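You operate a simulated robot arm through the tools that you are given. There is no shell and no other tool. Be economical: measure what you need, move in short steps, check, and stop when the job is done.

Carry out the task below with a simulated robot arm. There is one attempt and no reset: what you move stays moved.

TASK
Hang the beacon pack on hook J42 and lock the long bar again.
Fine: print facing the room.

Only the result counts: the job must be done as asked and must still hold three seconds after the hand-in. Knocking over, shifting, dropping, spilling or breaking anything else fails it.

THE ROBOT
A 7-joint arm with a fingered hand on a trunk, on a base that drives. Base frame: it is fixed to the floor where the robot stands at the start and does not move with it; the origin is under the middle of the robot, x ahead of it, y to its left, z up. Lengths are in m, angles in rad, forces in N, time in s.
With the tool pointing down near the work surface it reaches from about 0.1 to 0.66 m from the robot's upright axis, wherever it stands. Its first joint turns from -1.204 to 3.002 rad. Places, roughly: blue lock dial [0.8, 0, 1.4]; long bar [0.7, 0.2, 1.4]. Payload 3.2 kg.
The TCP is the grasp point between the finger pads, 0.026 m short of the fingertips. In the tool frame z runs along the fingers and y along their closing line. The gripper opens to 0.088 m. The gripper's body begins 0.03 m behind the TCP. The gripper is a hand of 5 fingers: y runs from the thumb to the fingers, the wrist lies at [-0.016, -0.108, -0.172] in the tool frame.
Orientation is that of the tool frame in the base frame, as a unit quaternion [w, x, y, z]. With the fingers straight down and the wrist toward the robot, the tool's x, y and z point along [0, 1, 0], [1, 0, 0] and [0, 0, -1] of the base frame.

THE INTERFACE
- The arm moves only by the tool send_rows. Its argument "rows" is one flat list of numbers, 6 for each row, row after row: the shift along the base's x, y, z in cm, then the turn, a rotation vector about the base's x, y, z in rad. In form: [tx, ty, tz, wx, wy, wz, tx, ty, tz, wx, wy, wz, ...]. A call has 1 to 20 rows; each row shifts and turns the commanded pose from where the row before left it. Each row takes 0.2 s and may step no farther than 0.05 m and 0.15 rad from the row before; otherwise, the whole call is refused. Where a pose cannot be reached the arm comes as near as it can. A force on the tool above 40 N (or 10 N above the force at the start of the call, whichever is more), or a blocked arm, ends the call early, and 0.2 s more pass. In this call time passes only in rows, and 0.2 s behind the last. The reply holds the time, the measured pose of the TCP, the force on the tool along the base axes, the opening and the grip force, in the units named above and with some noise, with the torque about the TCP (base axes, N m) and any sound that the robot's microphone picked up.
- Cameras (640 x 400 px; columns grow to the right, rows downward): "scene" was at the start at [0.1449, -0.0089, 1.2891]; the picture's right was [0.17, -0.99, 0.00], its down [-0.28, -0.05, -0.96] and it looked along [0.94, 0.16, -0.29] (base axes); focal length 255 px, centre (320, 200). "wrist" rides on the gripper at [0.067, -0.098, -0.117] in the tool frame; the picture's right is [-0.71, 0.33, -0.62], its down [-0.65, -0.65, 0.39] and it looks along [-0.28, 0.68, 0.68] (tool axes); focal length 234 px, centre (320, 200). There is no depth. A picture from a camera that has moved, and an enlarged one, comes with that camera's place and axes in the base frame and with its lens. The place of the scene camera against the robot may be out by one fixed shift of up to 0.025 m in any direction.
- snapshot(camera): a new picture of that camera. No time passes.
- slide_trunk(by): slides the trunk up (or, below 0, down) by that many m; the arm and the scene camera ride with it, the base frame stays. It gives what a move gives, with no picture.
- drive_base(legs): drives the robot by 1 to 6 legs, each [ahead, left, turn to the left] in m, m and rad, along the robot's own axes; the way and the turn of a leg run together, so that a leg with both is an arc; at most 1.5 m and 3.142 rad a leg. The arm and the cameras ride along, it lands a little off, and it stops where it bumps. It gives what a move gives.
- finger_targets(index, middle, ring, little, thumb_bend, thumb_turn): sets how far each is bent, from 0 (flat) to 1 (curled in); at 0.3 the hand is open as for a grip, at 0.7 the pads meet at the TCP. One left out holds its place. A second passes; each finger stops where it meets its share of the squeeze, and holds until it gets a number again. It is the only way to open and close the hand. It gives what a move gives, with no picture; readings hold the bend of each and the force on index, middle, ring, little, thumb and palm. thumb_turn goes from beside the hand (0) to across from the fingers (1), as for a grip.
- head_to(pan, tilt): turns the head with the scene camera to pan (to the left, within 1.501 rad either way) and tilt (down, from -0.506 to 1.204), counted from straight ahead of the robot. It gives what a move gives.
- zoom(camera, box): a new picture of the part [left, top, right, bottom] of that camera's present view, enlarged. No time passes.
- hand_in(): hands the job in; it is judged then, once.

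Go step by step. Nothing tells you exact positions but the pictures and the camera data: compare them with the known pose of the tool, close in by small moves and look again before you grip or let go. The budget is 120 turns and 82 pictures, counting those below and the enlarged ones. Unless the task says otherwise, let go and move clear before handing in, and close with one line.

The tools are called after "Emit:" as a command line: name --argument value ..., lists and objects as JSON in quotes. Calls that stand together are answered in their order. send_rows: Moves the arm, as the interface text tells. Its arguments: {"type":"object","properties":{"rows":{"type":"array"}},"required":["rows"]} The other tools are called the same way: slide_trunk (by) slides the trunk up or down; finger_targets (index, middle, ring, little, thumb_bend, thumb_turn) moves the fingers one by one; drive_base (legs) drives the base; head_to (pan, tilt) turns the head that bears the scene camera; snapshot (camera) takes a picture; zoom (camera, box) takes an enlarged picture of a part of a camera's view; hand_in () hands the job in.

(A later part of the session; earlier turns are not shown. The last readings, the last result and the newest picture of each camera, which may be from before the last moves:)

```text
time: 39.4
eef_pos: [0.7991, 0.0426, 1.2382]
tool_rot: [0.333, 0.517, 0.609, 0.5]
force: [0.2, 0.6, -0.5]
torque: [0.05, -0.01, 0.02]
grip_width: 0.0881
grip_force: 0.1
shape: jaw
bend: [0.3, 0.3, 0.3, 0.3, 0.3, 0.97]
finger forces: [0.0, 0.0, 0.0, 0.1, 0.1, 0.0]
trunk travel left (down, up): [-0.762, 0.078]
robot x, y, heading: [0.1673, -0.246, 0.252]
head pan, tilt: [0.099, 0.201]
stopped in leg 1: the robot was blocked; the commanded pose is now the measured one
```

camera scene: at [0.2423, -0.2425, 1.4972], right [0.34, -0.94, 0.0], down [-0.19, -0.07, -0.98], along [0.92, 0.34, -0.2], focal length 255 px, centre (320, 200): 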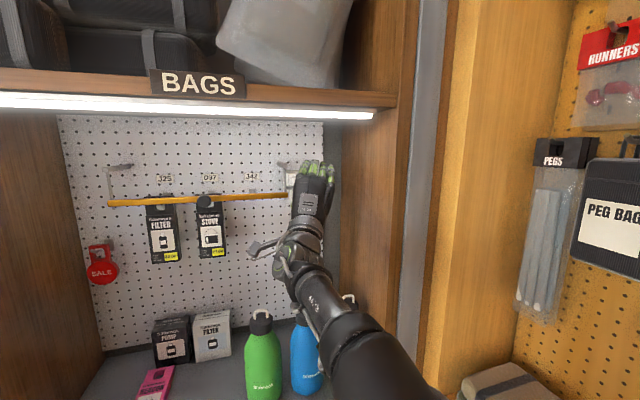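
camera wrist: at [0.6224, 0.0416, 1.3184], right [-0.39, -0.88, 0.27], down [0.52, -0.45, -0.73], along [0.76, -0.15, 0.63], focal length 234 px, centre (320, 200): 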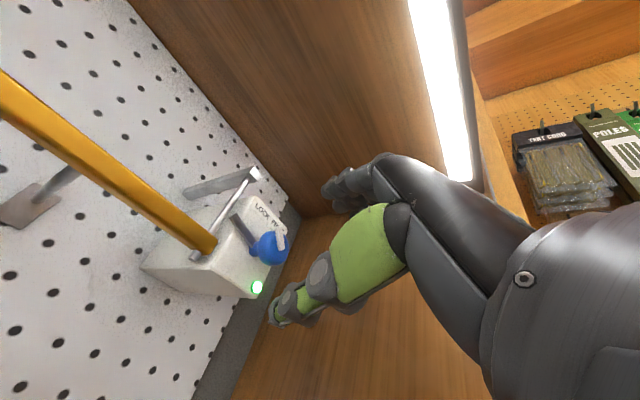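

The arm dropped unexpectedly to z 1.24 and stopped. I'll look before moving anything.

Emit:
snapshot --camera "scene"

Emit:
snapshot --camera "wrist"

Emit:
head_to --pan -0.3 --tilt 0.9

Emit:
snapshot --camera "scene"

```text
48 pictures are left
camera scene: at [0.3071, -0.2237, 1.4976], right [0.35, -0.94, 0.0], down [-0.19, -0.07, -0.98], along [0.92, 0.34, -0.2], focal length 255 px, centre (320, 200)
```

scene: 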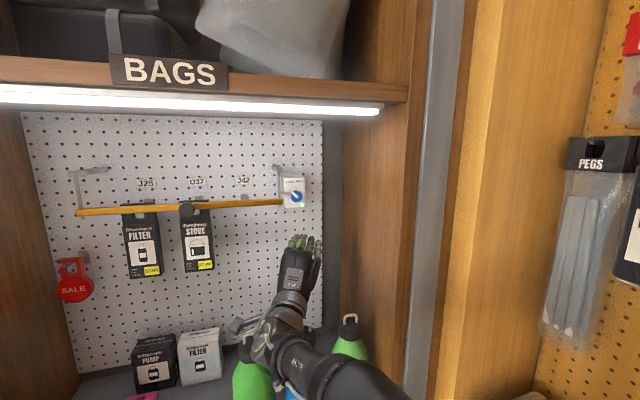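

```text
47 pictures are left
camera wrist: at [0.6463, 0.0791, 1.1853], right [-0.31, -0.86, 0.41], down [0.32, -0.5, -0.8], along [0.89, -0.12, 0.43], focal length 234 px, centre (320, 200)
```

wrist: 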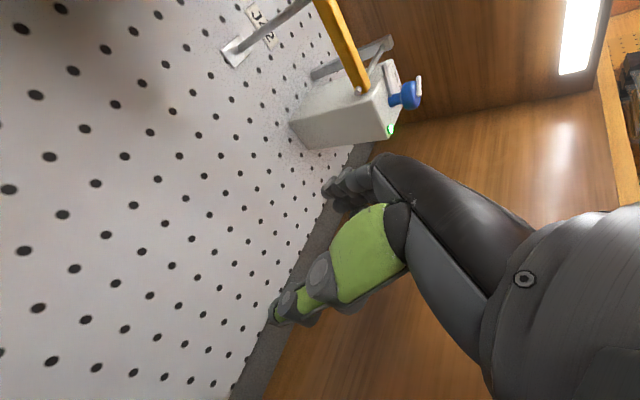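

```text
time: 40.5
eef_pos: [0.798, 0.042, 1.2385]
tool_rot: [0.334, 0.516, 0.609, 0.501]
force: [0.8, 0.2, -0.4]
torque: [0.0, 0.02, -0.02]
grip_width: 0.0878
grip_force: 0.0
shape: jaw
bend: [0.3, 0.3, 0.3, 0.3, 0.3, 0.97]
finger forces: [0.0, 0.0, 0.0, 0.1, 0.0, 0.1]
trunk travel left (down, up): [-0.762, 0.078]
robot x, y, heading: [0.1682, -0.2431, 0.257]
head pan, tilt: [-0.3, 0.901]
```

```text
46 pictures are left
camera scene: at [0.2942, -0.2596, 1.4362], right [-0.05, -1.0, 0.0], down [-0.78, 0.04, -0.62], along [0.62, -0.03, -0.78], focal length 255 px, centre (320, 200)
```

scene: 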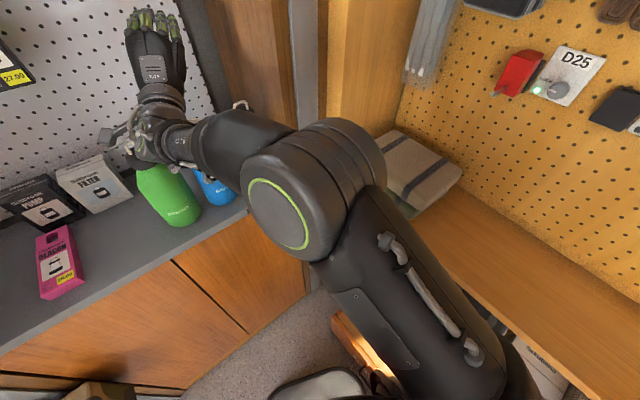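

The elbow swung near the right-hand post, and the wrist is just above the bottles, which are all still standing. I'll raise the hand straight up gently.

Emit:
send_rows --rows '[0, 0, 2, 0, 0, 0, 0, 0, 3, 0, 0, 0, 0, 0, 3, 0, 0, 0, 0, 0, 3, 0, 0, 0]'

Emit:
snapshot --camera "scene"

```text
time: 41.6
eef_pos: [0.8359, 0.001, 1.3349]
tool_rot: [0.32, 0.557, 0.592, 0.487]
force: [0.1, -0.3, 0.5]
torque: [-0.01, 0.01, 0.0]
grip_width: 0.088
grip_force: 0.1
shape: jaw
bend: [0.3, 0.3, 0.3, 0.3, 0.3, 0.97]
finger forces: [0.0, 0.1, 0.0, 0.1, 0.0, 0.0]
trunk travel left (down, up): [-0.762, 0.078]
robot x, y, heading: [0.1653, -0.2431, 0.253]
head pan, tilt: [-0.3, 0.901]
stopped in row 4: the arm was blocked; the commanded pose is now the measured one
```

```text
45 pictures are left
camera scene: at [0.2948, -0.2595, 1.4361], right [-0.05, -1.0, 0.0], down [-0.78, 0.04, -0.62], along [0.62, -0.03, -0.78], focal length 255 px, centre (320, 200)
```

scene: 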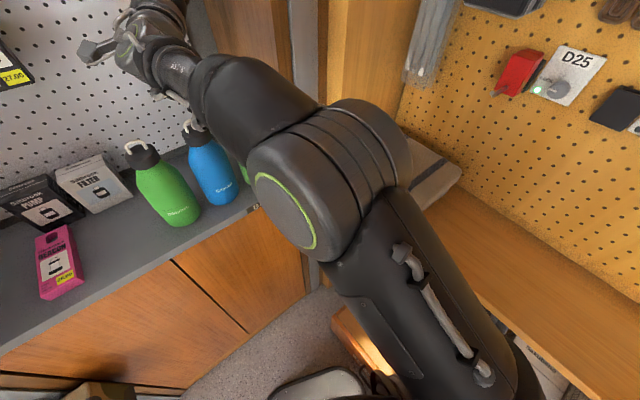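

Bottles are fine. The elbow is what gets blocked, so I'll back the base off and to the left.

Emit:
drive_base --legs '[[-0.15, 0, 0], [0, 0.08, 0]]'

Emit:
send_rows --rows '[0, 0, 2, 0, 0, 0, 0, 0, 2, 0, 0, 0]'

Emit:
snapshot --camera "scene"

```text
time: 43.7
eef_pos: [0.6676, 0.038, 1.3372]
tool_rot: [0.322, 0.557, 0.59, 0.487]
force: [-0.1, 0.2, -0.2]
torque: [-0.03, 0.0, 0.0]
grip_width: 0.0881
grip_force: 0.1
shape: jaw
bend: [0.3, 0.3, 0.3, 0.3, 0.3, 0.97]
finger forces: [0.0, 0.0, 0.0, 0.0, 0.1, 0.1]
trunk travel left (down, up): [-0.762, 0.078]
robot x, y, heading: [0.0034, -0.207, 0.252]
head pan, tilt: [-0.3, 0.901]
```

```text
time: 44.3
eef_pos: [0.6736, 0.0225, 1.3832]
tool_rot: [0.319, 0.565, 0.581, 0.491]
force: [0.0, -0.2, 0.4]
torque: [0.01, 0.0, -0.01]
grip_width: 0.0881
grip_force: 0.0
shape: jaw
bend: [0.3, 0.3, 0.3, 0.3, 0.3, 0.97]
finger forces: [0.1, 0.1, 0.0, 0.1, 0.0, 0.0]
trunk travel left (down, up): [-0.762, 0.078]
robot x, y, heading: [0.0019, -0.2078, 0.253]
head pan, tilt: [-0.3, 0.901]
```

```text
44 pictures are left
camera scene: at [0.1258, -0.2208, 1.4361], right [-0.05, -1.0, 0.0], down [-0.78, 0.04, -0.62], along [0.62, -0.03, -0.78], focal length 255 px, centre (320, 200)
```

scene: 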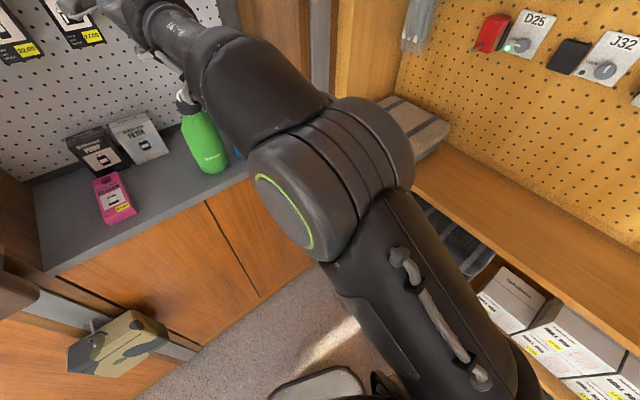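

I'll retract the hand a little while levelling it, then drive forward to about [0.12, -0.20], which keeps the arm stretched and the elbow clear.

Emit:
send_rows --rows '[-2.2, 0, 0.3, -0.033, -0.117, 0, -2.2, 0, 0.3, -0.033, -0.117, 0, -2.2, 0, 0.3, -0.033, -0.117, 0]'

Emit:
drive_base --legs '[[0.105, -0.01, 0]]'

Emit:
head_to --pan 0.1 --tilt 0.3

Emit:
snapshot --camera "wrist"

```text
time: 45.3
eef_pos: [0.6172, 0.0012, 1.4002]
tool_rot: [0.443, 0.474, 0.525, 0.551]
force: [0.1, 0.4, 0.5]
torque: [-0.01, -0.03, 0.02]
grip_width: 0.0878
grip_force: 0.1
shape: jaw
bend: [0.3, 0.3, 0.3, 0.3, 0.3, 0.97]
finger forces: [0.0, 0.1, 0.0, 0.1, 0.0, 0.0]
trunk travel left (down, up): [-0.762, 0.078]
robot x, y, heading: [-0.0, -0.2078, 0.25]
head pan, tilt: [-0.3, 0.901]
stopped in row 3: the arm was blocked; the commanded pose is now the measured one
```

```text
time: 46.5
eef_pos: [0.7219, 0.0167, 1.3987]
tool_rot: [0.443, 0.474, 0.526, 0.55]
force: [0.3, 0.5, -0.3]
torque: [0.0, -0.01, 0.01]
grip_width: 0.0878
grip_force: 0.0
shape: jaw
bend: [0.3, 0.3, 0.3, 0.3, 0.3, 0.97]
finger forces: [0.0, 0.0, 0.0, 0.1, 0.1, 0.0]
trunk travel left (down, up): [-0.762, 0.078]
robot x, y, heading: [0.1011, -0.1878, 0.25]
head pan, tilt: [-0.3, 0.901]
```

```text
time: 47.5
eef_pos: [0.7231, 0.0167, 1.3998]
tool_rot: [0.443, 0.475, 0.524, 0.55]
force: [0.4, 0.0, -0.5]
torque: [-0.02, -0.01, -0.03]
grip_width: 0.0879
grip_force: 0.0
shape: jaw
bend: [0.3, 0.3, 0.3, 0.3, 0.3, 0.97]
finger forces: [0.0, 0.0, 0.0, 0.0, 0.0, 0.1]
trunk travel left (down, up): [-0.762, 0.078]
robot x, y, heading: [0.103, -0.1906, 0.25]
head pan, tilt: [0.099, 0.3]
```

```text
43 pictures are left
camera wrist: at [0.596, 0.0696, 1.3064], right [-0.5, -0.81, 0.29], down [0.48, -0.54, -0.69], along [0.72, -0.21, 0.66], focal length 234 px, centre (320, 200)
```

wrist: 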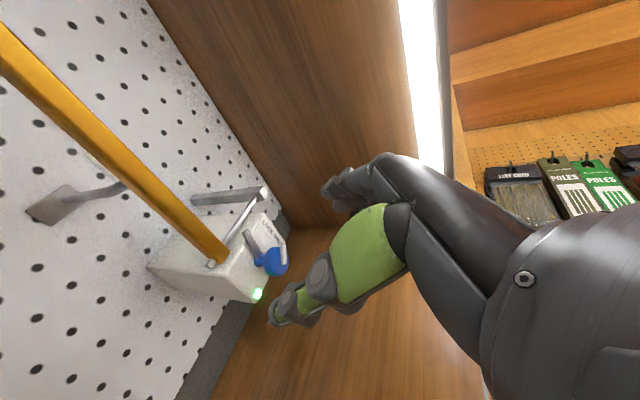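

The hand is level, heading 0.16, and 5 cm short of the dial. I'll line up and close in on it.

Emit:
send_rows --rows '[0.5, 1.2, -1.1, 0, 0, 0, 2.0, 0.15, 0, 0, 0, 0, 1.8, 0.1, 0, 0, 0, 0]'

Emit:
zoom --camera "wrist" --box '[130, 125, 450, 325]'

```text
time: 48.5
eef_pos: [0.7804, 0.0011, 1.398]
tool_rot: [0.441, 0.496, 0.506, 0.551]
force: [0.0, 0.0, 0.5]
torque: [0.01, -0.01, 0.02]
grip_width: 0.0879
grip_force: 0.1
shape: jaw
bend: [0.3, 0.3, 0.3, 0.3, 0.3, 0.97]
finger forces: [0.0, 0.1, 0.0, 0.1, 0.0, 0.1]
trunk travel left (down, up): [-0.762, 0.078]
robot x, y, heading: [0.1049, -0.1881, 0.25]
head pan, tilt: [0.099, 0.3]
stopped in row 3: the arm was blocked; the commanded pose is now the measured one
```

```text
2.00 times, centred on (290, 225) of wrist
camera zoom: at [0.6543, 0.0622, 1.3078], right [-0.53, -0.81, 0.26], down [0.45, -0.53, -0.72], along [0.72, -0.26, 0.65], focal length 468 px, centre (380, 150)
```

zoom: 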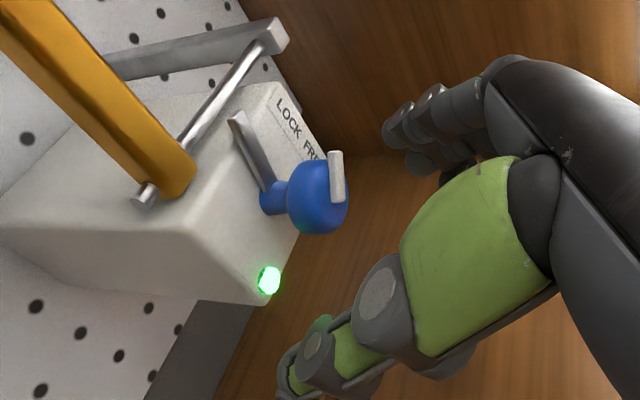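

The arm drifts right instead of left and stalls, probably near joint limits because the shoulder is low. I'll retract slightly and raise the trunk to give the arm a better posture.

Emit:
send_rows --rows '[-3, 0, 0, 0, 0, 0, -3, 0, 0, 0, 0, 0]'

Emit:
slide_trunk --by 0.075

Emit:
send_rows --rows '[0, 0, -3, 0, 0, 0, 0, 0.5, -3, 0, 0, 0, 0, 0.5, -2.2, 0, 0, 0]'

Emit:
snapshot --camera "scene"

```text
time: 49.3
eef_pos: [0.734, -0.0251, 1.404]
tool_rot: [0.433, 0.514, 0.491, 0.553]
force: [0.1, -0.2, 0.1]
torque: [-0.01, -0.03, 0.03]
grip_width: 0.088
grip_force: 0.0
shape: jaw
bend: [0.3, 0.3, 0.3, 0.3, 0.3, 0.97]
finger forces: [0.1, 0.0, 0.0, 0.0, 0.0, 0.0]
trunk travel left (down, up): [-0.762, 0.078]
robot x, y, heading: [0.1045, -0.1888, 0.248]
head pan, tilt: [0.099, 0.3]
stopped in row 2: the arm was blocked; the commanded pose is now the measured one
```

```text
time: 50.4
eef_pos: [0.7317, -0.0239, 1.4789]
tool_rot: [0.435, 0.515, 0.491, 0.552]
force: [0.7, 0.1, 0.1]
torque: [-0.02, 0.01, 0.02]
grip_width: 0.0879
grip_force: 0.1
shape: jaw
bend: [0.3, 0.3, 0.3, 0.3, 0.3, 0.97]
finger forces: [0.0, 0.0, 0.0, 0.1, 0.1, 0.0]
trunk travel left (down, up): [-0.837, 0.003]
robot x, y, heading: [0.1021, -0.1895, 0.252]
head pan, tilt: [0.099, 0.3]
```

```text
time: 51.4
eef_pos: [0.7377, -0.0418, 1.4211]
tool_rot: [0.428, 0.534, 0.462, 0.564]
force: [0.6, 0.1, 0.4]
torque: [-0.01, 0.02, -0.02]
grip_width: 0.0878
grip_force: 0.3
shape: jaw
bend: [0.3, 0.3, 0.3, 0.3, 0.3, 0.97]
finger forces: [0.0, 0.0, 0.0, 0.1, 0.0, 0.0]
trunk travel left (down, up): [-0.837, 0.003]
robot x, y, heading: [0.1022, -0.191, 0.247]
head pan, tilt: [0.099, 0.3]
stopped in row 3: the arm was blocked; the commanded pose is now the measured one
```

```text
41 pictures are left
camera scene: at [0.2422, -0.17, 1.5634], right [0.34, -0.94, 0.0], down [-0.28, -0.1, -0.96], along [0.9, 0.33, -0.3], focal length 255 px, centre (320, 200)
```

scene: 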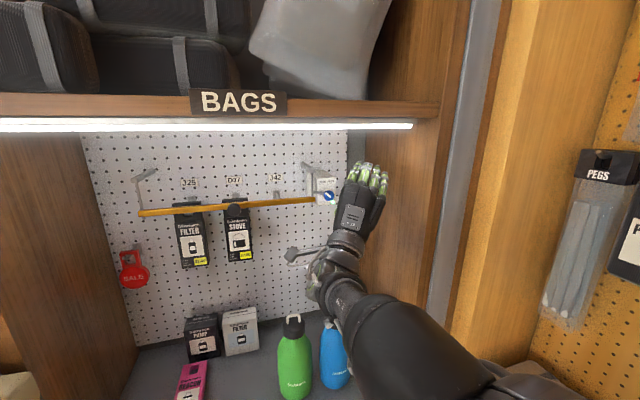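

The arm keeps drifting into a bad posture here. I'll back the base off into open space, restore the good hand posture (straight ahead of the robot), and approach the dial from a stance further left with heading about 0.1.

Emit:
drive_base --legs '[[-0.2, 0.1, 0], [0, 0.08, -0.15]]'

Emit:
send_rows --rows '[-2.5, 1, -1, 0, 0, 0, -2.5, 1, -1, 0, 0, 0, -2.5, 1, -1, 0, 0, 0]'

Emit:
snapshot --camera "scene"

```text
time: 53.8
eef_pos: [0.5195, -0.0104, 1.421]
tool_rot: [0.468, 0.567, 0.422, 0.531]
force: [-0.4, 0.6, 0.2]
torque: [-0.02, 0.04, -0.02]
grip_width: 0.088
grip_force: 0.1
shape: jaw
bend: [0.3, 0.3, 0.3, 0.3, 0.3, 0.97]
finger forces: [0.0, 0.0, 0.0, 0.0, 0.0, 0.0]
trunk travel left (down, up): [-0.837, 0.003]
robot x, y, heading: [-0.1264, -0.0638, 0.105]
head pan, tilt: [0.099, 0.3]
```

```text
time: 54.6
eef_pos: [0.4511, 0.0027, 1.3935]
tool_rot: [0.465, 0.581, 0.407, 0.53]
force: [-0.8, 1.0, -0.2]
torque: [0.01, 0.01, 0.04]
grip_width: 0.088
grip_force: 0.1
shape: jaw
bend: [0.3, 0.3, 0.3, 0.3, 0.3, 0.97]
finger forces: [0.1, 0.0, 0.0, 0.0, 0.0, 0.0]
trunk travel left (down, up): [-0.837, 0.003]
robot x, y, heading: [-0.129, -0.0596, 0.096]
head pan, tilt: [0.099, 0.3]
```

```text
40 pictures are left
camera scene: at [0.0136, -0.062, 1.5634], right [0.2, -0.98, 0.0], down [-0.29, -0.06, -0.96], along [0.94, 0.19, -0.3], focal length 255 px, centre (320, 200)
```

scene: 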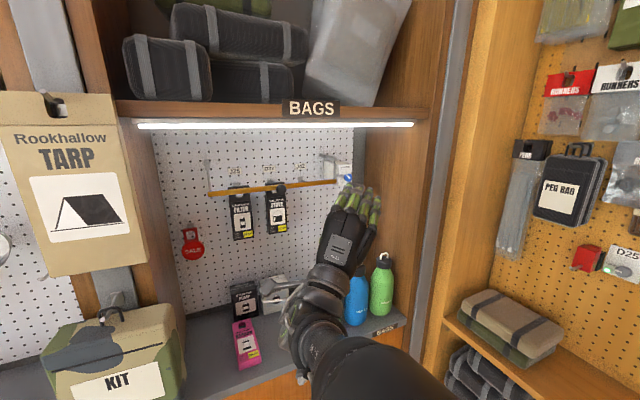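

The arm follows well here. I'll retract a bit more and straighten the hand's yaw and roll.

Emit:
send_rows --rows '[-2, 0.4, 0, -0.075, 0, 0.07, -2, 0.4, 0, -0.075, 0, 0.07, -2, 0.4, 0, -0.075, 0, 0.07, -2, 0.4, 0, -0.075, 0, 0.07]'

Emit:
drive_base --legs '[[0.28, 0.02, 0]]'

Emit:
snapshot --camera "wrist"

```text
time: 55.6
eef_pos: [0.3669, 0.0456, 1.3861]
tool_rot: [0.47, 0.426, 0.571, 0.521]
force: [-0.5, -0.4, 0.5]
torque: [0.03, 0.0, -0.03]
grip_width: 0.0882
grip_force: 0.0
shape: jaw
bend: [0.3, 0.3, 0.3, 0.3, 0.3, 0.97]
finger forces: [0.0, 0.0, 0.0, 0.0, 0.0, 0.1]
out of reach, approached as far as the arm can: row 4
trunk travel left (down, up): [-0.837, 0.003]
robot x, y, heading: [-0.1292, -0.0658, 0.099]
head pan, tilt: [0.099, 0.3]
```

```text
time: 57.5
eef_pos: [0.6471, 0.0935, 1.3859]
tool_rot: [0.469, 0.428, 0.57, 0.522]
force: [0.7, -0.2, -0.3]
torque: [-0.01, -0.03, 0.02]
grip_width: 0.0877
grip_force: 0.0
shape: jaw
bend: [0.3, 0.3, 0.3, 0.3, 0.3, 0.97]
finger forces: [0.0, 0.1, 0.0, 0.0, 0.0, 0.1]
trunk travel left (down, up): [-0.837, 0.003]
robot x, y, heading: [0.1508, -0.0137, 0.098]
head pan, tilt: [0.099, 0.3]
```

```text
39 pictures are left
camera wrist: at [0.5192, 0.127, 1.2854], right [-0.48, -0.78, 0.4], down [0.51, -0.62, -0.6], along [0.72, -0.08, 0.69], focal length 234 px, centre (320, 200)
```

wrist: 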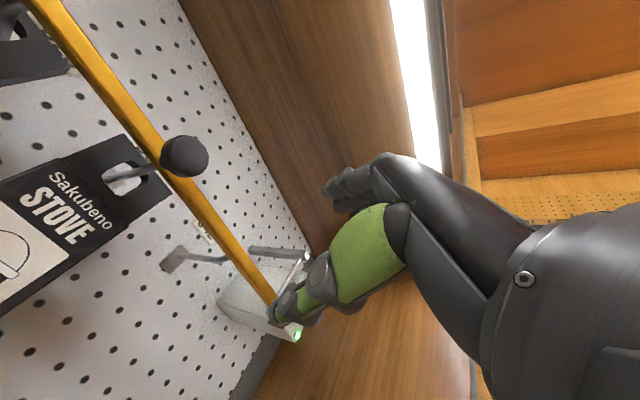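

Good posture. I'll shift the hand right first, then drive the base ahead about 8 cm, keeping the hand short of the dial.

Emit:
send_rows --rows '[0, -2.3, 0, 0, 0, 0, 0, -2.3, 0, 0, 0, 0, 0, -2.3, 0, 0, 0, 0]'

Emit:
drive_base --legs '[[0.075, 0, 0]]'

Emit:
snapshot --camera "wrist"

```text
time: 58.3
eef_pos: [0.6617, 0.0738, 1.3612]
tool_rot: [0.469, 0.429, 0.569, 0.521]
force: [-0.8, -0.9, -0.1]
torque: [-0.01, -0.05, -0.05]
grip_width: 0.0875
grip_force: 0.1
shape: jaw
bend: [0.3, 0.3, 0.3, 0.3, 0.3, 0.97]
finger forces: [0.0, 0.0, 0.1, 0.0, 0.0, 0.0]
out of reach, approached as far as the arm can: row 1, 2, 3
trunk travel left (down, up): [-0.837, 0.003]
robot x, y, heading: [0.1487, -0.014, 0.099]
head pan, tilt: [0.099, 0.3]
```

```text
time: 59.4
eef_pos: [0.736, 0.0801, 1.3615]
tool_rot: [0.469, 0.429, 0.569, 0.522]
force: [0.5, -0.5, 0.6]
torque: [-0.01, 0.02, 0.03]
grip_width: 0.088
grip_force: 0.0
shape: jaw
bend: [0.3, 0.3, 0.3, 0.3, 0.3, 0.97]
finger forces: [0.1, 0.0, 0.0, 0.1, 0.1, 0.0]
trunk travel left (down, up): [-0.837, 0.003]
robot x, y, heading: [0.2271, -0.0035, 0.101]
head pan, tilt: [0.099, 0.3]
```

```text
38 pictures are left
camera wrist: at [0.6081, 0.1156, 1.2602], right [-0.48, -0.78, 0.4], down [0.51, -0.62, -0.6], along [0.72, -0.09, 0.69], focal length 234 px, centre (320, 200)
```

wrist: 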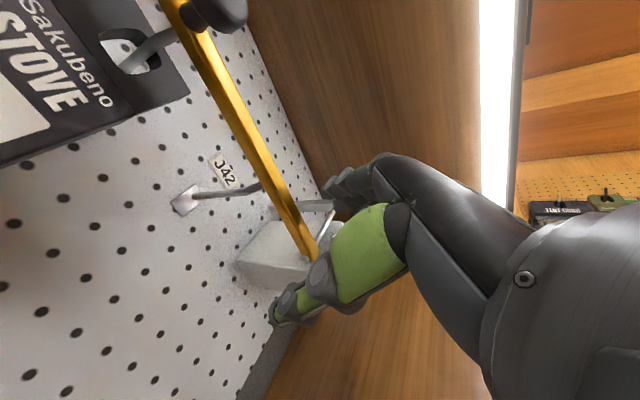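

The first joint limits rightward motion, so I'll slide the base itself right by 5 cm and lift the hand.

Emit:
drive_base --legs '[[-0.01, -0.052, 0]]'

Emit:
send_rows --rows '[0, 0, 1.4, 0, 0, 0, 0, 0, 1.4, 0, 0, 0]'

Emit:
zoom --camera "wrist" --box '[130, 125, 450, 325]'

Emit:
snapshot --camera "scene"

```text
time: 60.3
eef_pos: [0.7314, 0.031, 1.362]
tool_rot: [0.47, 0.429, 0.569, 0.522]
force: [-0.5, 0.4, 0.0]
torque: [0.03, 0.02, -0.03]
grip_width: 0.088
grip_force: 0.1
shape: jaw
bend: [0.3, 0.3, 0.3, 0.3, 0.3, 0.97]
finger forces: [0.0, 0.1, 0.0, 0.0, 0.0, 0.2]
trunk travel left (down, up): [-0.837, 0.003]
robot x, y, heading: [0.2198, -0.06, 0.101]
head pan, tilt: [0.099, 0.3]
```

```text
time: 60.9
eef_pos: [0.735, 0.0364, 1.3831]
tool_rot: [0.47, 0.431, 0.567, 0.521]
force: [0.4, 0.1, 0.9]
torque: [0.01, -0.02, 0.02]
grip_width: 0.088
grip_force: 0.0
shape: jaw
bend: [0.3, 0.3, 0.3, 0.3, 0.3, 0.97]
finger forces: [0.0, 0.1, 0.1, 0.0, 0.1, 0.1]
out of reach, approached as far as the arm can: row 1, 2
trunk travel left (down, up): [-0.837, 0.003]
robot x, y, heading: [0.2213, -0.059, 0.103]
head pan, tilt: [0.099, 0.3]
```

```text
2.00 times, centred on (290, 225) of wrist
camera zoom: at [0.6076, 0.0729, 1.2818], right [-0.48, -0.78, 0.4], down [0.5, -0.62, -0.6], along [0.72, -0.09, 0.69], focal length 468 px, centre (380, 150)
```

zoom: 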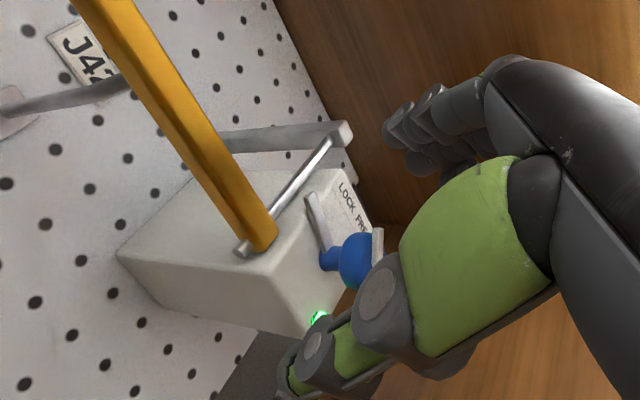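

```text
36 pictures are left
camera scene: at [0.3636, -0.0605, 1.5634], right [0.2, -0.98, 0.0], down [-0.29, -0.06, -0.96], along [0.94, 0.19, -0.3], focal length 255 px, centre (320, 200)
```

scene: 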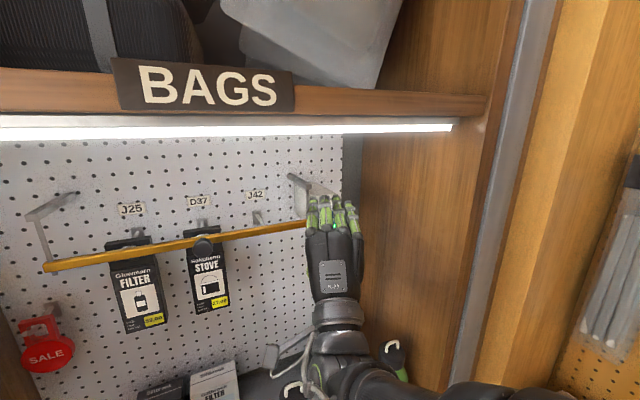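

Dial confirmed at about [0.779, 0.034, 1.387]. I'll use a short base drive to bring the open thumb and index around it.

Emit:
drive_base --legs '[[0.033, -0.008, 0]]'

Emit:
zoom --camera "wrist" --box '[130, 125, 450, 325]'

```text
time: 61.8
eef_pos: [0.7694, 0.0338, 1.3823]
tool_rot: [0.47, 0.431, 0.567, 0.521]
force: [-0.3, 0.4, 0.6]
torque: [-0.06, 0.0, 0.0]
grip_width: 0.0879
grip_force: 0.0
shape: jaw
bend: [0.3, 0.3, 0.3, 0.3, 0.3, 0.97]
finger forces: [0.0, 0.0, 0.0, 0.0, 0.0, 0.0]
trunk travel left (down, up): [-0.837, 0.003]
robot x, y, heading: [0.2525, -0.0659, 0.103]
head pan, tilt: [0.099, 0.3]
```

```text
2.00 times, centred on (290, 225) of wrist
camera zoom: at [0.6416, 0.0701, 1.2818], right [-0.48, -0.78, 0.4], down [0.5, -0.62, -0.6], along [0.72, -0.09, 0.69], focal length 468 px, centre (380, 150)
```

zoom: 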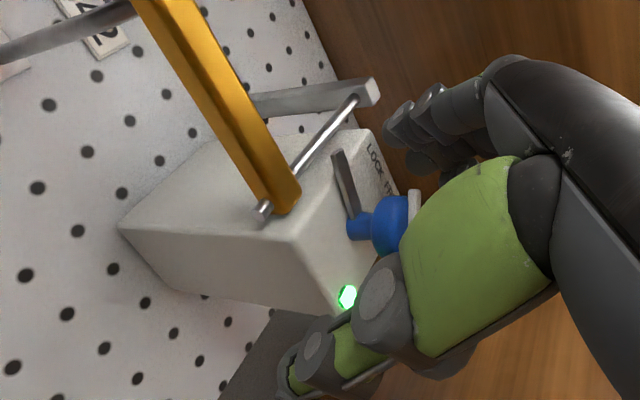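

The dial sits right at the projected grasp point. I'll close index and thumb on it.

Emit:
finger_targets --index 0.7 --thumb_bend 0.7

Emit:
snapshot --camera "wrist"

```text
time: 62.8
eef_pos: [0.7692, 0.035, 1.3827]
tool_rot: [0.469, 0.43, 0.568, 0.522]
force: [0.0, 3.1, 0.4]
torque: [-0.01, 0.0, 0.02]
grip_width: 0.0048
grip_force: 1.2
shape: fingers
bend: [0.69, 0.3, 0.3, 0.3, 0.7, 0.97]
finger forces: [3.3, 0.0, 0.0, 0.1, 0.1, 0.1]
trunk travel left (down, up): [-0.837, 0.003]
robot x, y, heading: [0.2528, -0.0616, 0.102]
head pan, tilt: [0.099, 0.3]
```

```text
34 pictures are left
camera wrist: at [0.6418, 0.0703, 1.2815], right [-0.48, -0.78, 0.4], down [0.5, -0.62, -0.6], along [0.72, -0.09, 0.69], focal length 234 px, centre (320, 200)
```

wrist: 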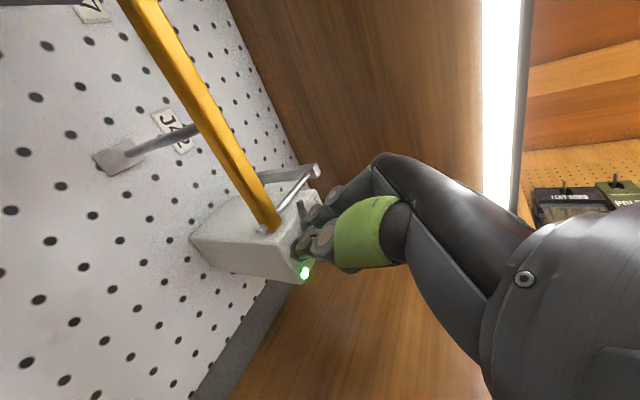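

Emit:
zoom --camera "wrist" --box '[240, 160, 400, 260]'

Emit:
zoom --camera "scene" --box '[260, 150, 420, 250]'

```text
4.00 times, centred on (320, 210) of wrist
camera zoom: at [0.6418, 0.0703, 1.2815], right [-0.48, -0.78, 0.4], down [0.5, -0.62, -0.6], along [0.72, -0.09, 0.69], focal length 937 px, centre (320, 160)
```

zoom: 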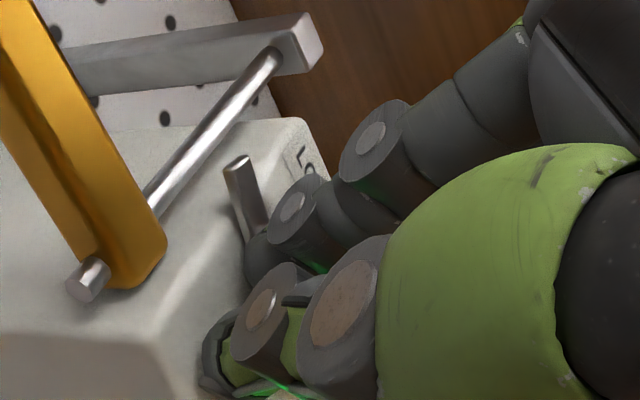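

```text
4.00 times, centred on (340, 200) of scene
camera zoom: at [0.3979, -0.0627, 1.5634], right [0.2, -0.98, 0.0], down [-0.29, -0.06, -0.96], along [0.94, 0.19, -0.3], focal length 1021 px, centre (240, 200)
```

zoom: 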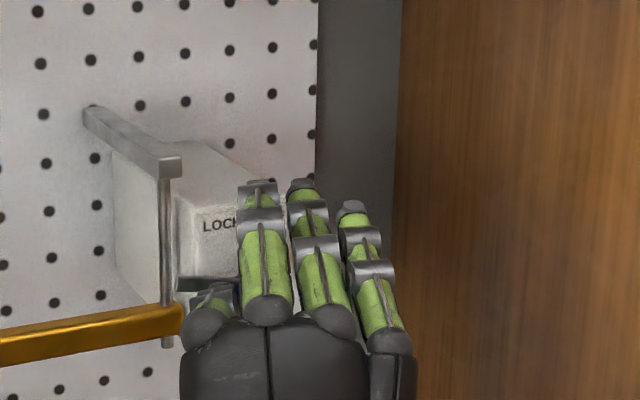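

Index and thumb met just left of the ball. I'll reopen, slide the base 1.8 cm right and try again.

Emit:
finger_targets --index 0.3 --thumb_bend 0.3

Emit:
drive_base --legs '[[0.0, -0.02, 0]]'

Emit:
finger_targets --index 0.7 --thumb_bend 0.7

Emit:
zoom --camera "wrist" --box '[220, 135, 420, 260]'

```text
time: 63.8
eef_pos: [0.7685, 0.0334, 1.3827]
tool_rot: [0.47, 0.431, 0.568, 0.521]
force: [-0.3, -0.8, 0.1]
torque: [-0.01, -0.02, -0.01]
grip_width: 0.0873
grip_force: 0.0
shape: fingers
bend: [0.3, 0.3, 0.3, 0.3, 0.3, 0.97]
finger forces: [0.1, 0.0, 0.0, 0.0, 0.0, 0.1]
trunk travel left (down, up): [-0.837, 0.003]
robot x, y, heading: [0.2523, -0.0625, 0.1]
head pan, tilt: [0.099, 0.3]
```

```text
time: 64.6
eef_pos: [0.7705, 0.0177, 1.3825]
tool_rot: [0.47, 0.43, 0.568, 0.522]
force: [-0.5, 1.6, -0.2]
torque: [0.04, -0.05, -0.03]
grip_width: 0.0874
grip_force: 0.0
shape: fingers
bend: [0.3, 0.3, 0.3, 0.3, 0.3, 0.97]
finger forces: [0.1, 0.0, 0.0, 0.1, 0.0, 0.0]
trunk travel left (down, up): [-0.837, 0.003]
robot x, y, heading: [0.2559, -0.0818, 0.102]
head pan, tilt: [0.099, 0.3]
```

```text
time: 65.6
eef_pos: [0.7712, 0.0124, 1.385]
tool_rot: [0.47, 0.431, 0.565, 0.523]
force: [3.0, -2.4, 11.7]
torque: [0.27, -0.12, -0.12]
grip_width: 0.0201
grip_force: 5.5
shape: fingers
bend: [0.55, 0.3, 0.3, 0.3, 0.7, 0.97]
finger forces: [12.1, 0.1, 0.0, 0.0, 0.0, 0.0]
trunk travel left (down, up): [-0.837, 0.003]
robot x, y, heading: [0.2582, -0.0849, 0.102]
head pan, tilt: [0.099, 0.3]
```

```text
3.20 times, centred on (320, 198) of wrist
camera zoom: at [0.6432, 0.0478, 1.2831], right [-0.48, -0.78, 0.4], down [0.51, -0.62, -0.6], along [0.72, -0.09, 0.69], focal length 749 px, centre (320, 208)
```

zoom: 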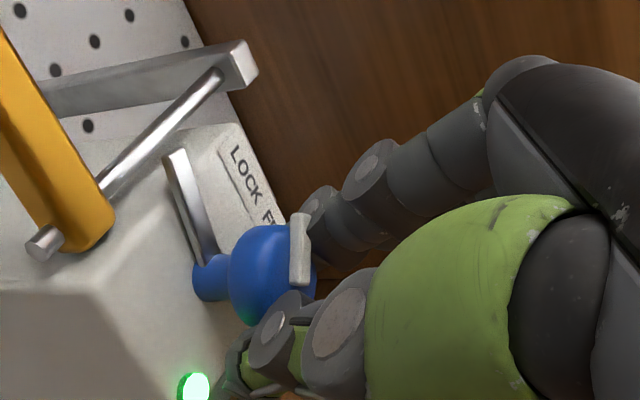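

Now the index presses the ball's top right while the thumb misses; it's about 1 cm too far right. I'll reopen, shift left 0.9 cm and close again.

Emit:
finger_targets --index 0.3 --thumb_bend 0.3

Emit:
drive_base --legs '[[0.004, 0.012, 0]]'

Emit:
finger_targets --index 0.7 --thumb_bend 0.7

Emit:
zoom --camera "wrist" --box '[220, 135, 420, 260]'

```text
time: 66.6
eef_pos: [0.771, 0.0141, 1.3826]
tool_rot: [0.47, 0.431, 0.568, 0.521]
force: [0.5, -0.3, -0.5]
torque: [0.02, -0.01, -0.01]
grip_width: 0.0874
grip_force: 0.0
shape: fingers
bend: [0.3, 0.3, 0.3, 0.3, 0.3, 0.97]
finger forces: [0.1, 0.1, 0.0, 0.1, 0.0, 0.0]
trunk travel left (down, up): [-0.837, 0.003]
robot x, y, heading: [0.2534, -0.088, 0.104]
head pan, tilt: [0.099, 0.3]
```

```text
time: 67.3
eef_pos: [0.7739, 0.0233, 1.3832]
tool_rot: [0.469, 0.432, 0.566, 0.522]
force: [-0.3, -0.1, -1.3]
torque: [0.03, -0.01, 0.01]
grip_width: 0.0878
grip_force: 0.0
shape: fingers
bend: [0.3, 0.3, 0.3, 0.3, 0.3, 0.97]
finger forces: [0.1, 0.0, 0.1, 0.1, 0.0, 0.1]
trunk travel left (down, up): [-0.837, 0.003]
robot x, y, heading: [0.2549, -0.0678, 0.099]
head pan, tilt: [0.099, 0.3]
```

```text
time: 68.3
eef_pos: [0.7715, 0.0267, 1.3839]
tool_rot: [0.47, 0.429, 0.567, 0.523]
force: [0.4, 2.4, 10.7]
torque: [0.08, -0.08, 0.0]
grip_width: 0.0175
grip_force: 5.4
shape: fingers
bend: [0.58, 0.3, 0.3, 0.3, 0.69, 0.97]
finger forces: [10.1, 0.0, 0.0, 0.1, 0.5, 0.0]
trunk travel left (down, up): [-0.837, 0.003]
robot x, y, heading: [0.2598, -0.0706, 0.103]
head pan, tilt: [0.099, 0.3]
```

```text
3.20 times, centred on (320, 198) of wrist
camera zoom: at [0.6455, 0.0628, 1.2829], right [-0.48, -0.78, 0.4], down [0.51, -0.62, -0.6], along [0.72, -0.09, 0.69], focal length 749 px, centre (320, 208)
```

zoom: 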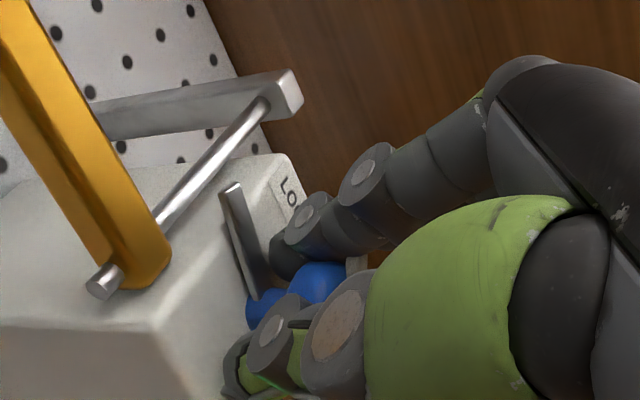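

Index is now on top of the ball with the thumb just touching below. I'll squeeze the thumb up further.

Emit:
finger_targets --index 0.8 --thumb_bend 0.9

```text
time: 69.3
eef_pos: [0.7729, 0.0267, 1.3825]
tool_rot: [0.47, 0.43, 0.569, 0.52]
force: [-4.8, 0.6, -7.4]
torque: [0.0, -0.21, 0.13]
grip_width: 0.0131
grip_force: 20.5
shape: fingers
bend: [0.56, 0.3, 0.3, 0.3, 0.75, 0.95]
finger forces: [24.1, 0.1, 0.1, 0.0, 17.5, 0.1]
trunk travel left (down, up): [-0.837, 0.003]
robot x, y, heading: [0.2609, -0.0707, 0.102]
head pan, tilt: [0.099, 0.3]
```

A firm grip (20 N). Now I'll roll the hand clockwise about the board's normal in small steps.

Emit:
send_rows --rows '[-0.03, 0.04, 0, 0.098, 0.069, 0, -0.03, 0.04, 0, 0.098, 0.069, 0, -0.03, 0.04, 0, 0.098, 0.069, 0, -0.03, 0.04, 0, 0.098, 0.069, 0]'

Emit:
snapshot --camera "wrist"

```text
time: 70.3
eef_pos: [0.7708, 0.0294, 1.3832]
tool_rot: [0.295, 0.58, 0.514, 0.559]
force: [-4.7, 3.3, 1.1]
torque: [0.06, -0.27, 0.08]
grip_width: 0.013
grip_force: 20.2
shape: fingers
bend: [0.55, 0.3, 0.3, 0.3, 0.76, 0.95]
finger forces: [24.0, 0.0, 0.0, 0.0, 16.6, 0.0]
trunk travel left (down, up): [-0.837, 0.003]
robot x, y, heading: [0.2595, -0.0694, 0.104]
head pan, tilt: [0.099, 0.3]
```

```text
29 pictures are left
camera wrist: at [0.6233, 0.0941, 1.3411], right [-0.4, -0.9, 0.19], down [0.29, -0.32, -0.9], along [0.87, -0.3, 0.39], focal length 234 px, centre (320, 200)
```

wrist: 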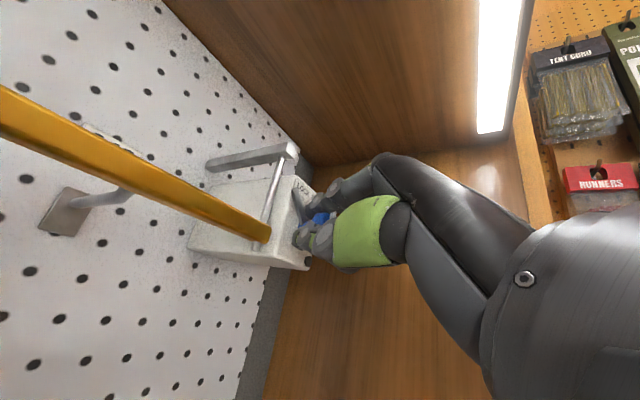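

It rolls smoothly. I'll continue by another ~0.65 rad.

Emit:
send_rows --rows '[-0.03, 0.03, 0.03, 0.106, 0.075, 0, -0.03, 0.03, 0.03, 0.106, 0.075, 0, -0.02, 0.02, 0.04, 0.106, 0.075, 0, -0.02, 0.02, 0.04, 0.106, 0.075, 0, 0, 0, 0.04, 0.106, 0.075, 0]'

Emit:
zoom --camera "wrist" --box '[200, 120, 440, 270]'

```text
time: 71.5
eef_pos: [0.7677, 0.0329, 1.3862]
tool_rot: [0.035, 0.728, 0.398, 0.557]
force: [-0.9, 8.6, 16.0]
torque: [-0.03, -0.36, -0.02]
grip_width: 0.0139
grip_force: 21.3
shape: fingers
bend: [0.53, 0.3, 0.3, 0.3, 0.77, 0.93]
finger forces: [24.9, 0.0, 0.0, 0.0, 17.7, 0.1]
trunk travel left (down, up): [-0.837, 0.003]
robot x, y, heading: [0.2556, -0.0691, 0.103]
head pan, tilt: [0.099, 0.3]
```

```text
2.67 times, centred on (320, 195) of wrist
camera zoom: at [0.6217, 0.0944, 1.436], right [-0.39, -0.91, -0.16], down [-0.07, 0.2, -0.98], along [0.92, -0.37, -0.14], focal length 624 px, centre (320, 213)
```

zoom: 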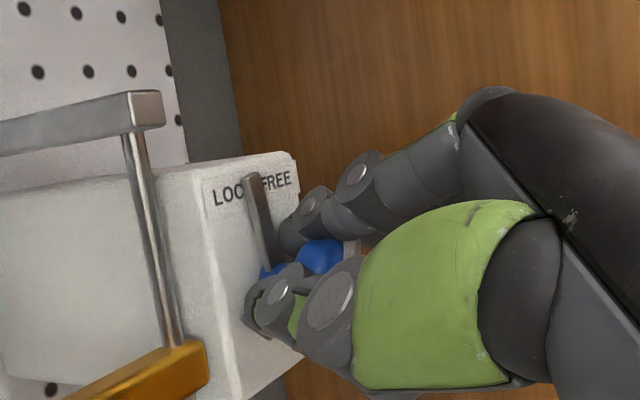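

The blade now points up past "FREE", so the bar should be unlocked. I'll open the fingers and back the base off, then roll the hand upright again.

Emit:
finger_targets --index 0.3 --thumb_bend 0.3

Emit:
drive_base --legs '[[-0.09, -0.01, 0]]'

Emit:
send_rows --rows '[0, 0, 0, -0.11, -0.078, 0, 0, 0, 0, -0.11, -0.078, 0, 0, 0, 0, -0.11, -0.078, 0, 0, 0, 0, -0.11, -0.078, 0, 0, 0, 0, -0.11, -0.078, 0, 0, 0, 0, -0.11, -0.078, 0, 0, 0, 0, -0.11, -0.078, 0, 0, 0, 0, -0.11, -0.078, 0]'

Emit:
zoom --camera "scene" --box '[0, 150, 400, 400]'

```text
time: 72.5
eef_pos: [0.7722, 0.029, 1.3847]
tool_rot: [0.034, 0.73, 0.397, 0.556]
force: [0.4, 0.4, 0.0]
torque: [-0.02, 0.02, -0.01]
grip_width: 0.0874
grip_force: 0.0
shape: fingers
bend: [0.3, 0.3, 0.3, 0.3, 0.3, 0.97]
finger forces: [0.0, 0.0, 0.1, 0.0, 0.0, 0.0]
trunk travel left (down, up): [-0.837, 0.003]
robot x, y, heading: [0.2567, -0.0688, 0.105]
head pan, tilt: [0.099, 0.3]
```

```text
time: 73.6
eef_pos: [0.6828, 0.011, 1.3847]
tool_rot: [0.033, 0.731, 0.397, 0.554]
force: [-0.9, 0.5, 0.8]
torque: [0.02, 0.03, 0.01]
grip_width: 0.0874
grip_force: 0.0
shape: fingers
bend: [0.3, 0.3, 0.3, 0.3, 0.3, 0.97]
finger forces: [0.1, 0.0, 0.1, 0.0, 0.1, 0.1]
trunk travel left (down, up): [-0.837, 0.003]
robot x, y, heading: [0.1707, -0.0934, 0.099]
head pan, tilt: [0.099, 0.3]
```

```text
time: 75.4
eef_pos: [0.6837, 0.0094, 1.3832]
tool_rot: [0.454, 0.447, 0.563, 0.527]
force: [-0.3, 0.6, 0.3]
torque: [0.01, 0.05, -0.04]
grip_width: 0.0875
grip_force: 0.1
shape: fingers
bend: [0.3, 0.3, 0.3, 0.3, 0.3, 0.97]
finger forces: [0.0, 0.0, 0.1, 0.1, 0.1, 0.0]
trunk travel left (down, up): [-0.837, 0.003]
robot x, y, heading: [0.168, -0.0899, 0.099]
head pan, tilt: [0.099, 0.3]
```

```text
1.60 times, centred on (200, 275) of scene
camera zoom: at [0.3143, -0.0906, 1.5634], right [0.2, -0.98, 0.0], down [-0.29, -0.06, -0.96], along [0.94, 0.19, -0.3], focal length 409 px, centre (512, 80)
```

zoom: 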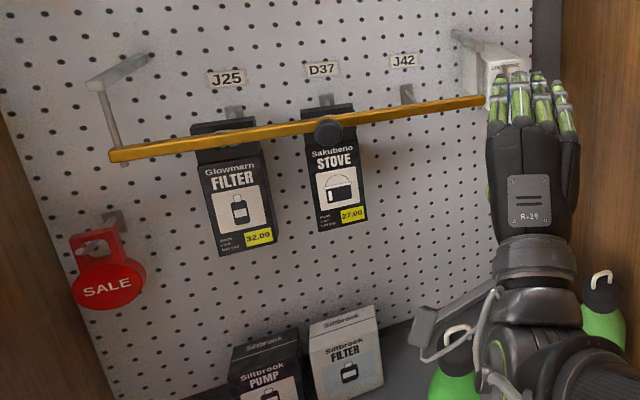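

Next is the bar knob at about [0.668, 0.209, 1.382]. I'll slide the base left so the hand is in front of it, staying short, then check.

Emit:
drive_base --legs '[[-0.06, 0.2, 0], [0.025, 0, 0]]'

Emit:
snapshot --camera "wrist"

```text
time: 77.5
eef_pos: [0.6252, 0.2046, 1.3858]
tool_rot: [0.454, 0.447, 0.562, 0.527]
force: [0.6, 0.2, -0.4]
torque: [0.0, 0.03, 0.03]
grip_width: 0.0875
grip_force: 0.0
shape: fingers
bend: [0.3, 0.3, 0.3, 0.3, 0.3, 0.97]
finger forces: [0.1, 0.0, 0.1, 0.1, 0.0, 0.0]
trunk travel left (down, up): [-0.837, 0.003]
robot x, y, heading: [0.113, 0.1024, 0.104]
head pan, tilt: [0.099, 0.3]
```

```text
26 pictures are left
camera wrist: at [0.4956, 0.2449, 1.2899], right [-0.47, -0.8, 0.38], down [0.49, -0.59, -0.64], along [0.73, -0.12, 0.67], focal length 234 px, centre (320, 200)
```

wrist: 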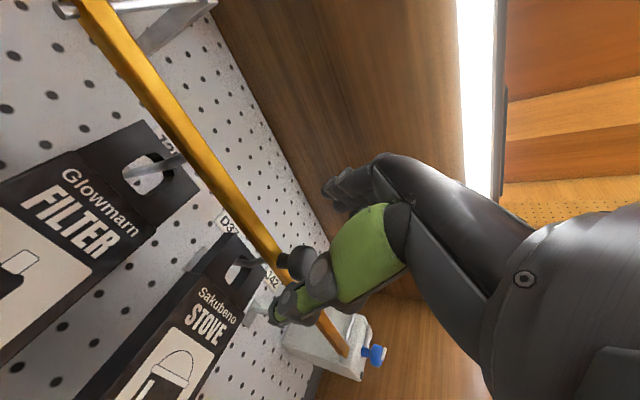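

Knob confirmed near [0.67, 0.207, 1.381]. I'll close in with a short base drive, lower slightly, and pinch it.

Emit:
send_rows --rows '[0, 0, -0.6, 0, 0, 0]'

Emit:
drive_base --legs '[[0.038, -0.008, 0]]'

Emit:
finger_targets --index 0.8 --thumb_bend 0.8

Emit:
zoom --camera "wrist" --box '[200, 150, 440, 300]'

```text
time: 77.9
eef_pos: [0.629, 0.2062, 1.3798]
tool_rot: [0.454, 0.447, 0.563, 0.527]
force: [-0.6, 0.1, 0.1]
torque: [0.01, -0.02, 0.02]
grip_width: 0.0877
grip_force: 0.1
shape: fingers
bend: [0.3, 0.3, 0.3, 0.3, 0.3, 0.97]
finger forces: [0.0, 0.0, 0.0, 0.0, 0.1, 0.0]
trunk travel left (down, up): [-0.837, 0.003]
robot x, y, heading: [0.1191, 0.1076, 0.1]
head pan, tilt: [0.099, 0.3]
```

```text
time: 78.8
eef_pos: [0.6633, 0.2026, 1.3811]
tool_rot: [0.454, 0.446, 0.562, 0.528]
force: [0.1, -0.8, 0.6]
torque: [-0.02, -0.01, -0.04]
grip_width: 0.0877
grip_force: 0.0
shape: fingers
bend: [0.3, 0.3, 0.3, 0.3, 0.3, 0.97]
finger forces: [0.1, 0.0, 0.0, 0.0, 0.1, 0.0]
trunk travel left (down, up): [-0.837, 0.003]
robot x, y, heading: [0.1531, 0.1008, 0.105]
head pan, tilt: [0.099, 0.3]
```

```text
time: 79.8
eef_pos: [0.6701, 0.2031, 1.3774]
tool_rot: [0.452, 0.447, 0.564, 0.527]
force: [2.5, -0.3, -5.0]
torque: [0.03, -0.29, -0.02]
grip_width: 0.0133
grip_force: 13.4
shape: fingers
bend: [0.73, 0.3, 0.3, 0.3, 0.64, 0.97]
finger forces: [11.4, 0.0, 0.0, 0.1, 15.9, 0.0]
trunk travel left (down, up): [-0.837, 0.003]
robot x, y, heading: [0.1538, 0.1052, 0.098]
head pan, tilt: [0.099, 0.3]
```

```text
2.67 times, centred on (320, 225) of wrist
camera zoom: at [0.5394, 0.2421, 1.2821], right [-0.47, -0.8, 0.38], down [0.49, -0.59, -0.64], along [0.74, -0.12, 0.67], focal length 624 px, centre (320, 133)
```

zoom: 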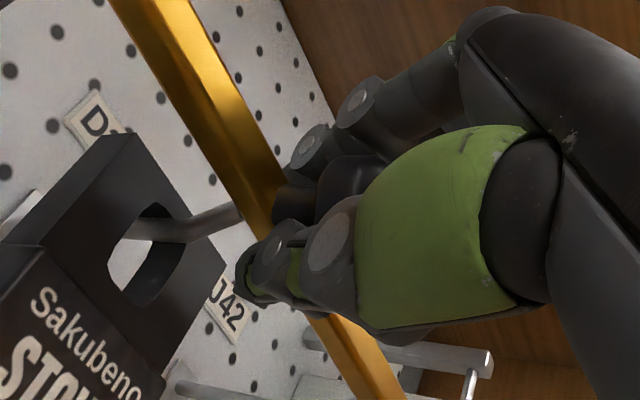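

The knob is pinched. I'll lift gently and watch the force.

Emit:
send_rows --rows '[0, 0, 1.5, 0, 0, 0, 0, 0, 1.5, 0, 0, 0]'

Emit:
snapshot --camera "scene"

```text
time: 80.3
eef_pos: [0.6702, 0.2021, 1.4084]
tool_rot: [0.452, 0.448, 0.563, 0.527]
force: [4.3, -0.7, -3.1]
torque: [0.05, -0.29, 0.0]
grip_width: 0.0134
grip_force: 13.4
shape: fingers
bend: [0.73, 0.3, 0.3, 0.3, 0.64, 0.97]
finger forces: [12.1, 0.0, 0.0, 0.1, 14.9, 0.0]
trunk travel left (down, up): [-0.837, 0.003]
robot x, y, heading: [0.1512, 0.1003, 0.1]
head pan, tilt: [0.099, 0.3]
```

```text
24 pictures are left
camera scene: at [0.3006, 0.102, 1.5631], right [0.2, -0.98, 0.0], down [-0.29, -0.06, -0.95], along [0.94, 0.19, -0.3], focal length 255 px, centre (320, 200)
```

scene: 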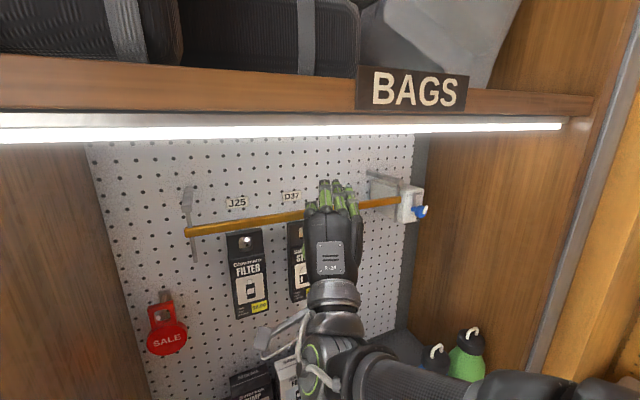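

The bar rises on its rods. I'll keep lifting until it meets the top.

Emit:
send_rows --rows '[0, 0, 1.2, 0, 0, 0, 0, 0, 1.2, 0, 0, 0, 0, 0, 1.0, 0, 0, 0, 0, 0, 1.0, 0, 0, 0, 0, 0, 1.0, 0, 0, 0]'

```text
time: 81.3
eef_pos: [0.6695, 0.2033, 1.4324]
tool_rot: [0.447, 0.45, 0.576, 0.516]
force: [-9.0, -5.3, -24.7]
torque: [-0.07, -0.23, 0.07]
grip_width: 0.016
grip_force: 19.0
shape: fingers
bend: [0.74, 0.3, 0.3, 0.3, 0.57, 0.96]
finger forces: [7.5, 0.0, 0.0, 0.0, 29.2, 0.0]
trunk travel left (down, up): [-0.837, 0.003]
robot x, y, heading: [0.1562, 0.1048, 0.102]
head pan, tilt: [0.099, 0.3]
stopped in row 4: the force on the tool passed its limit at 42 N (the readings are from after the stop); the commanded pose is now the measured one
```

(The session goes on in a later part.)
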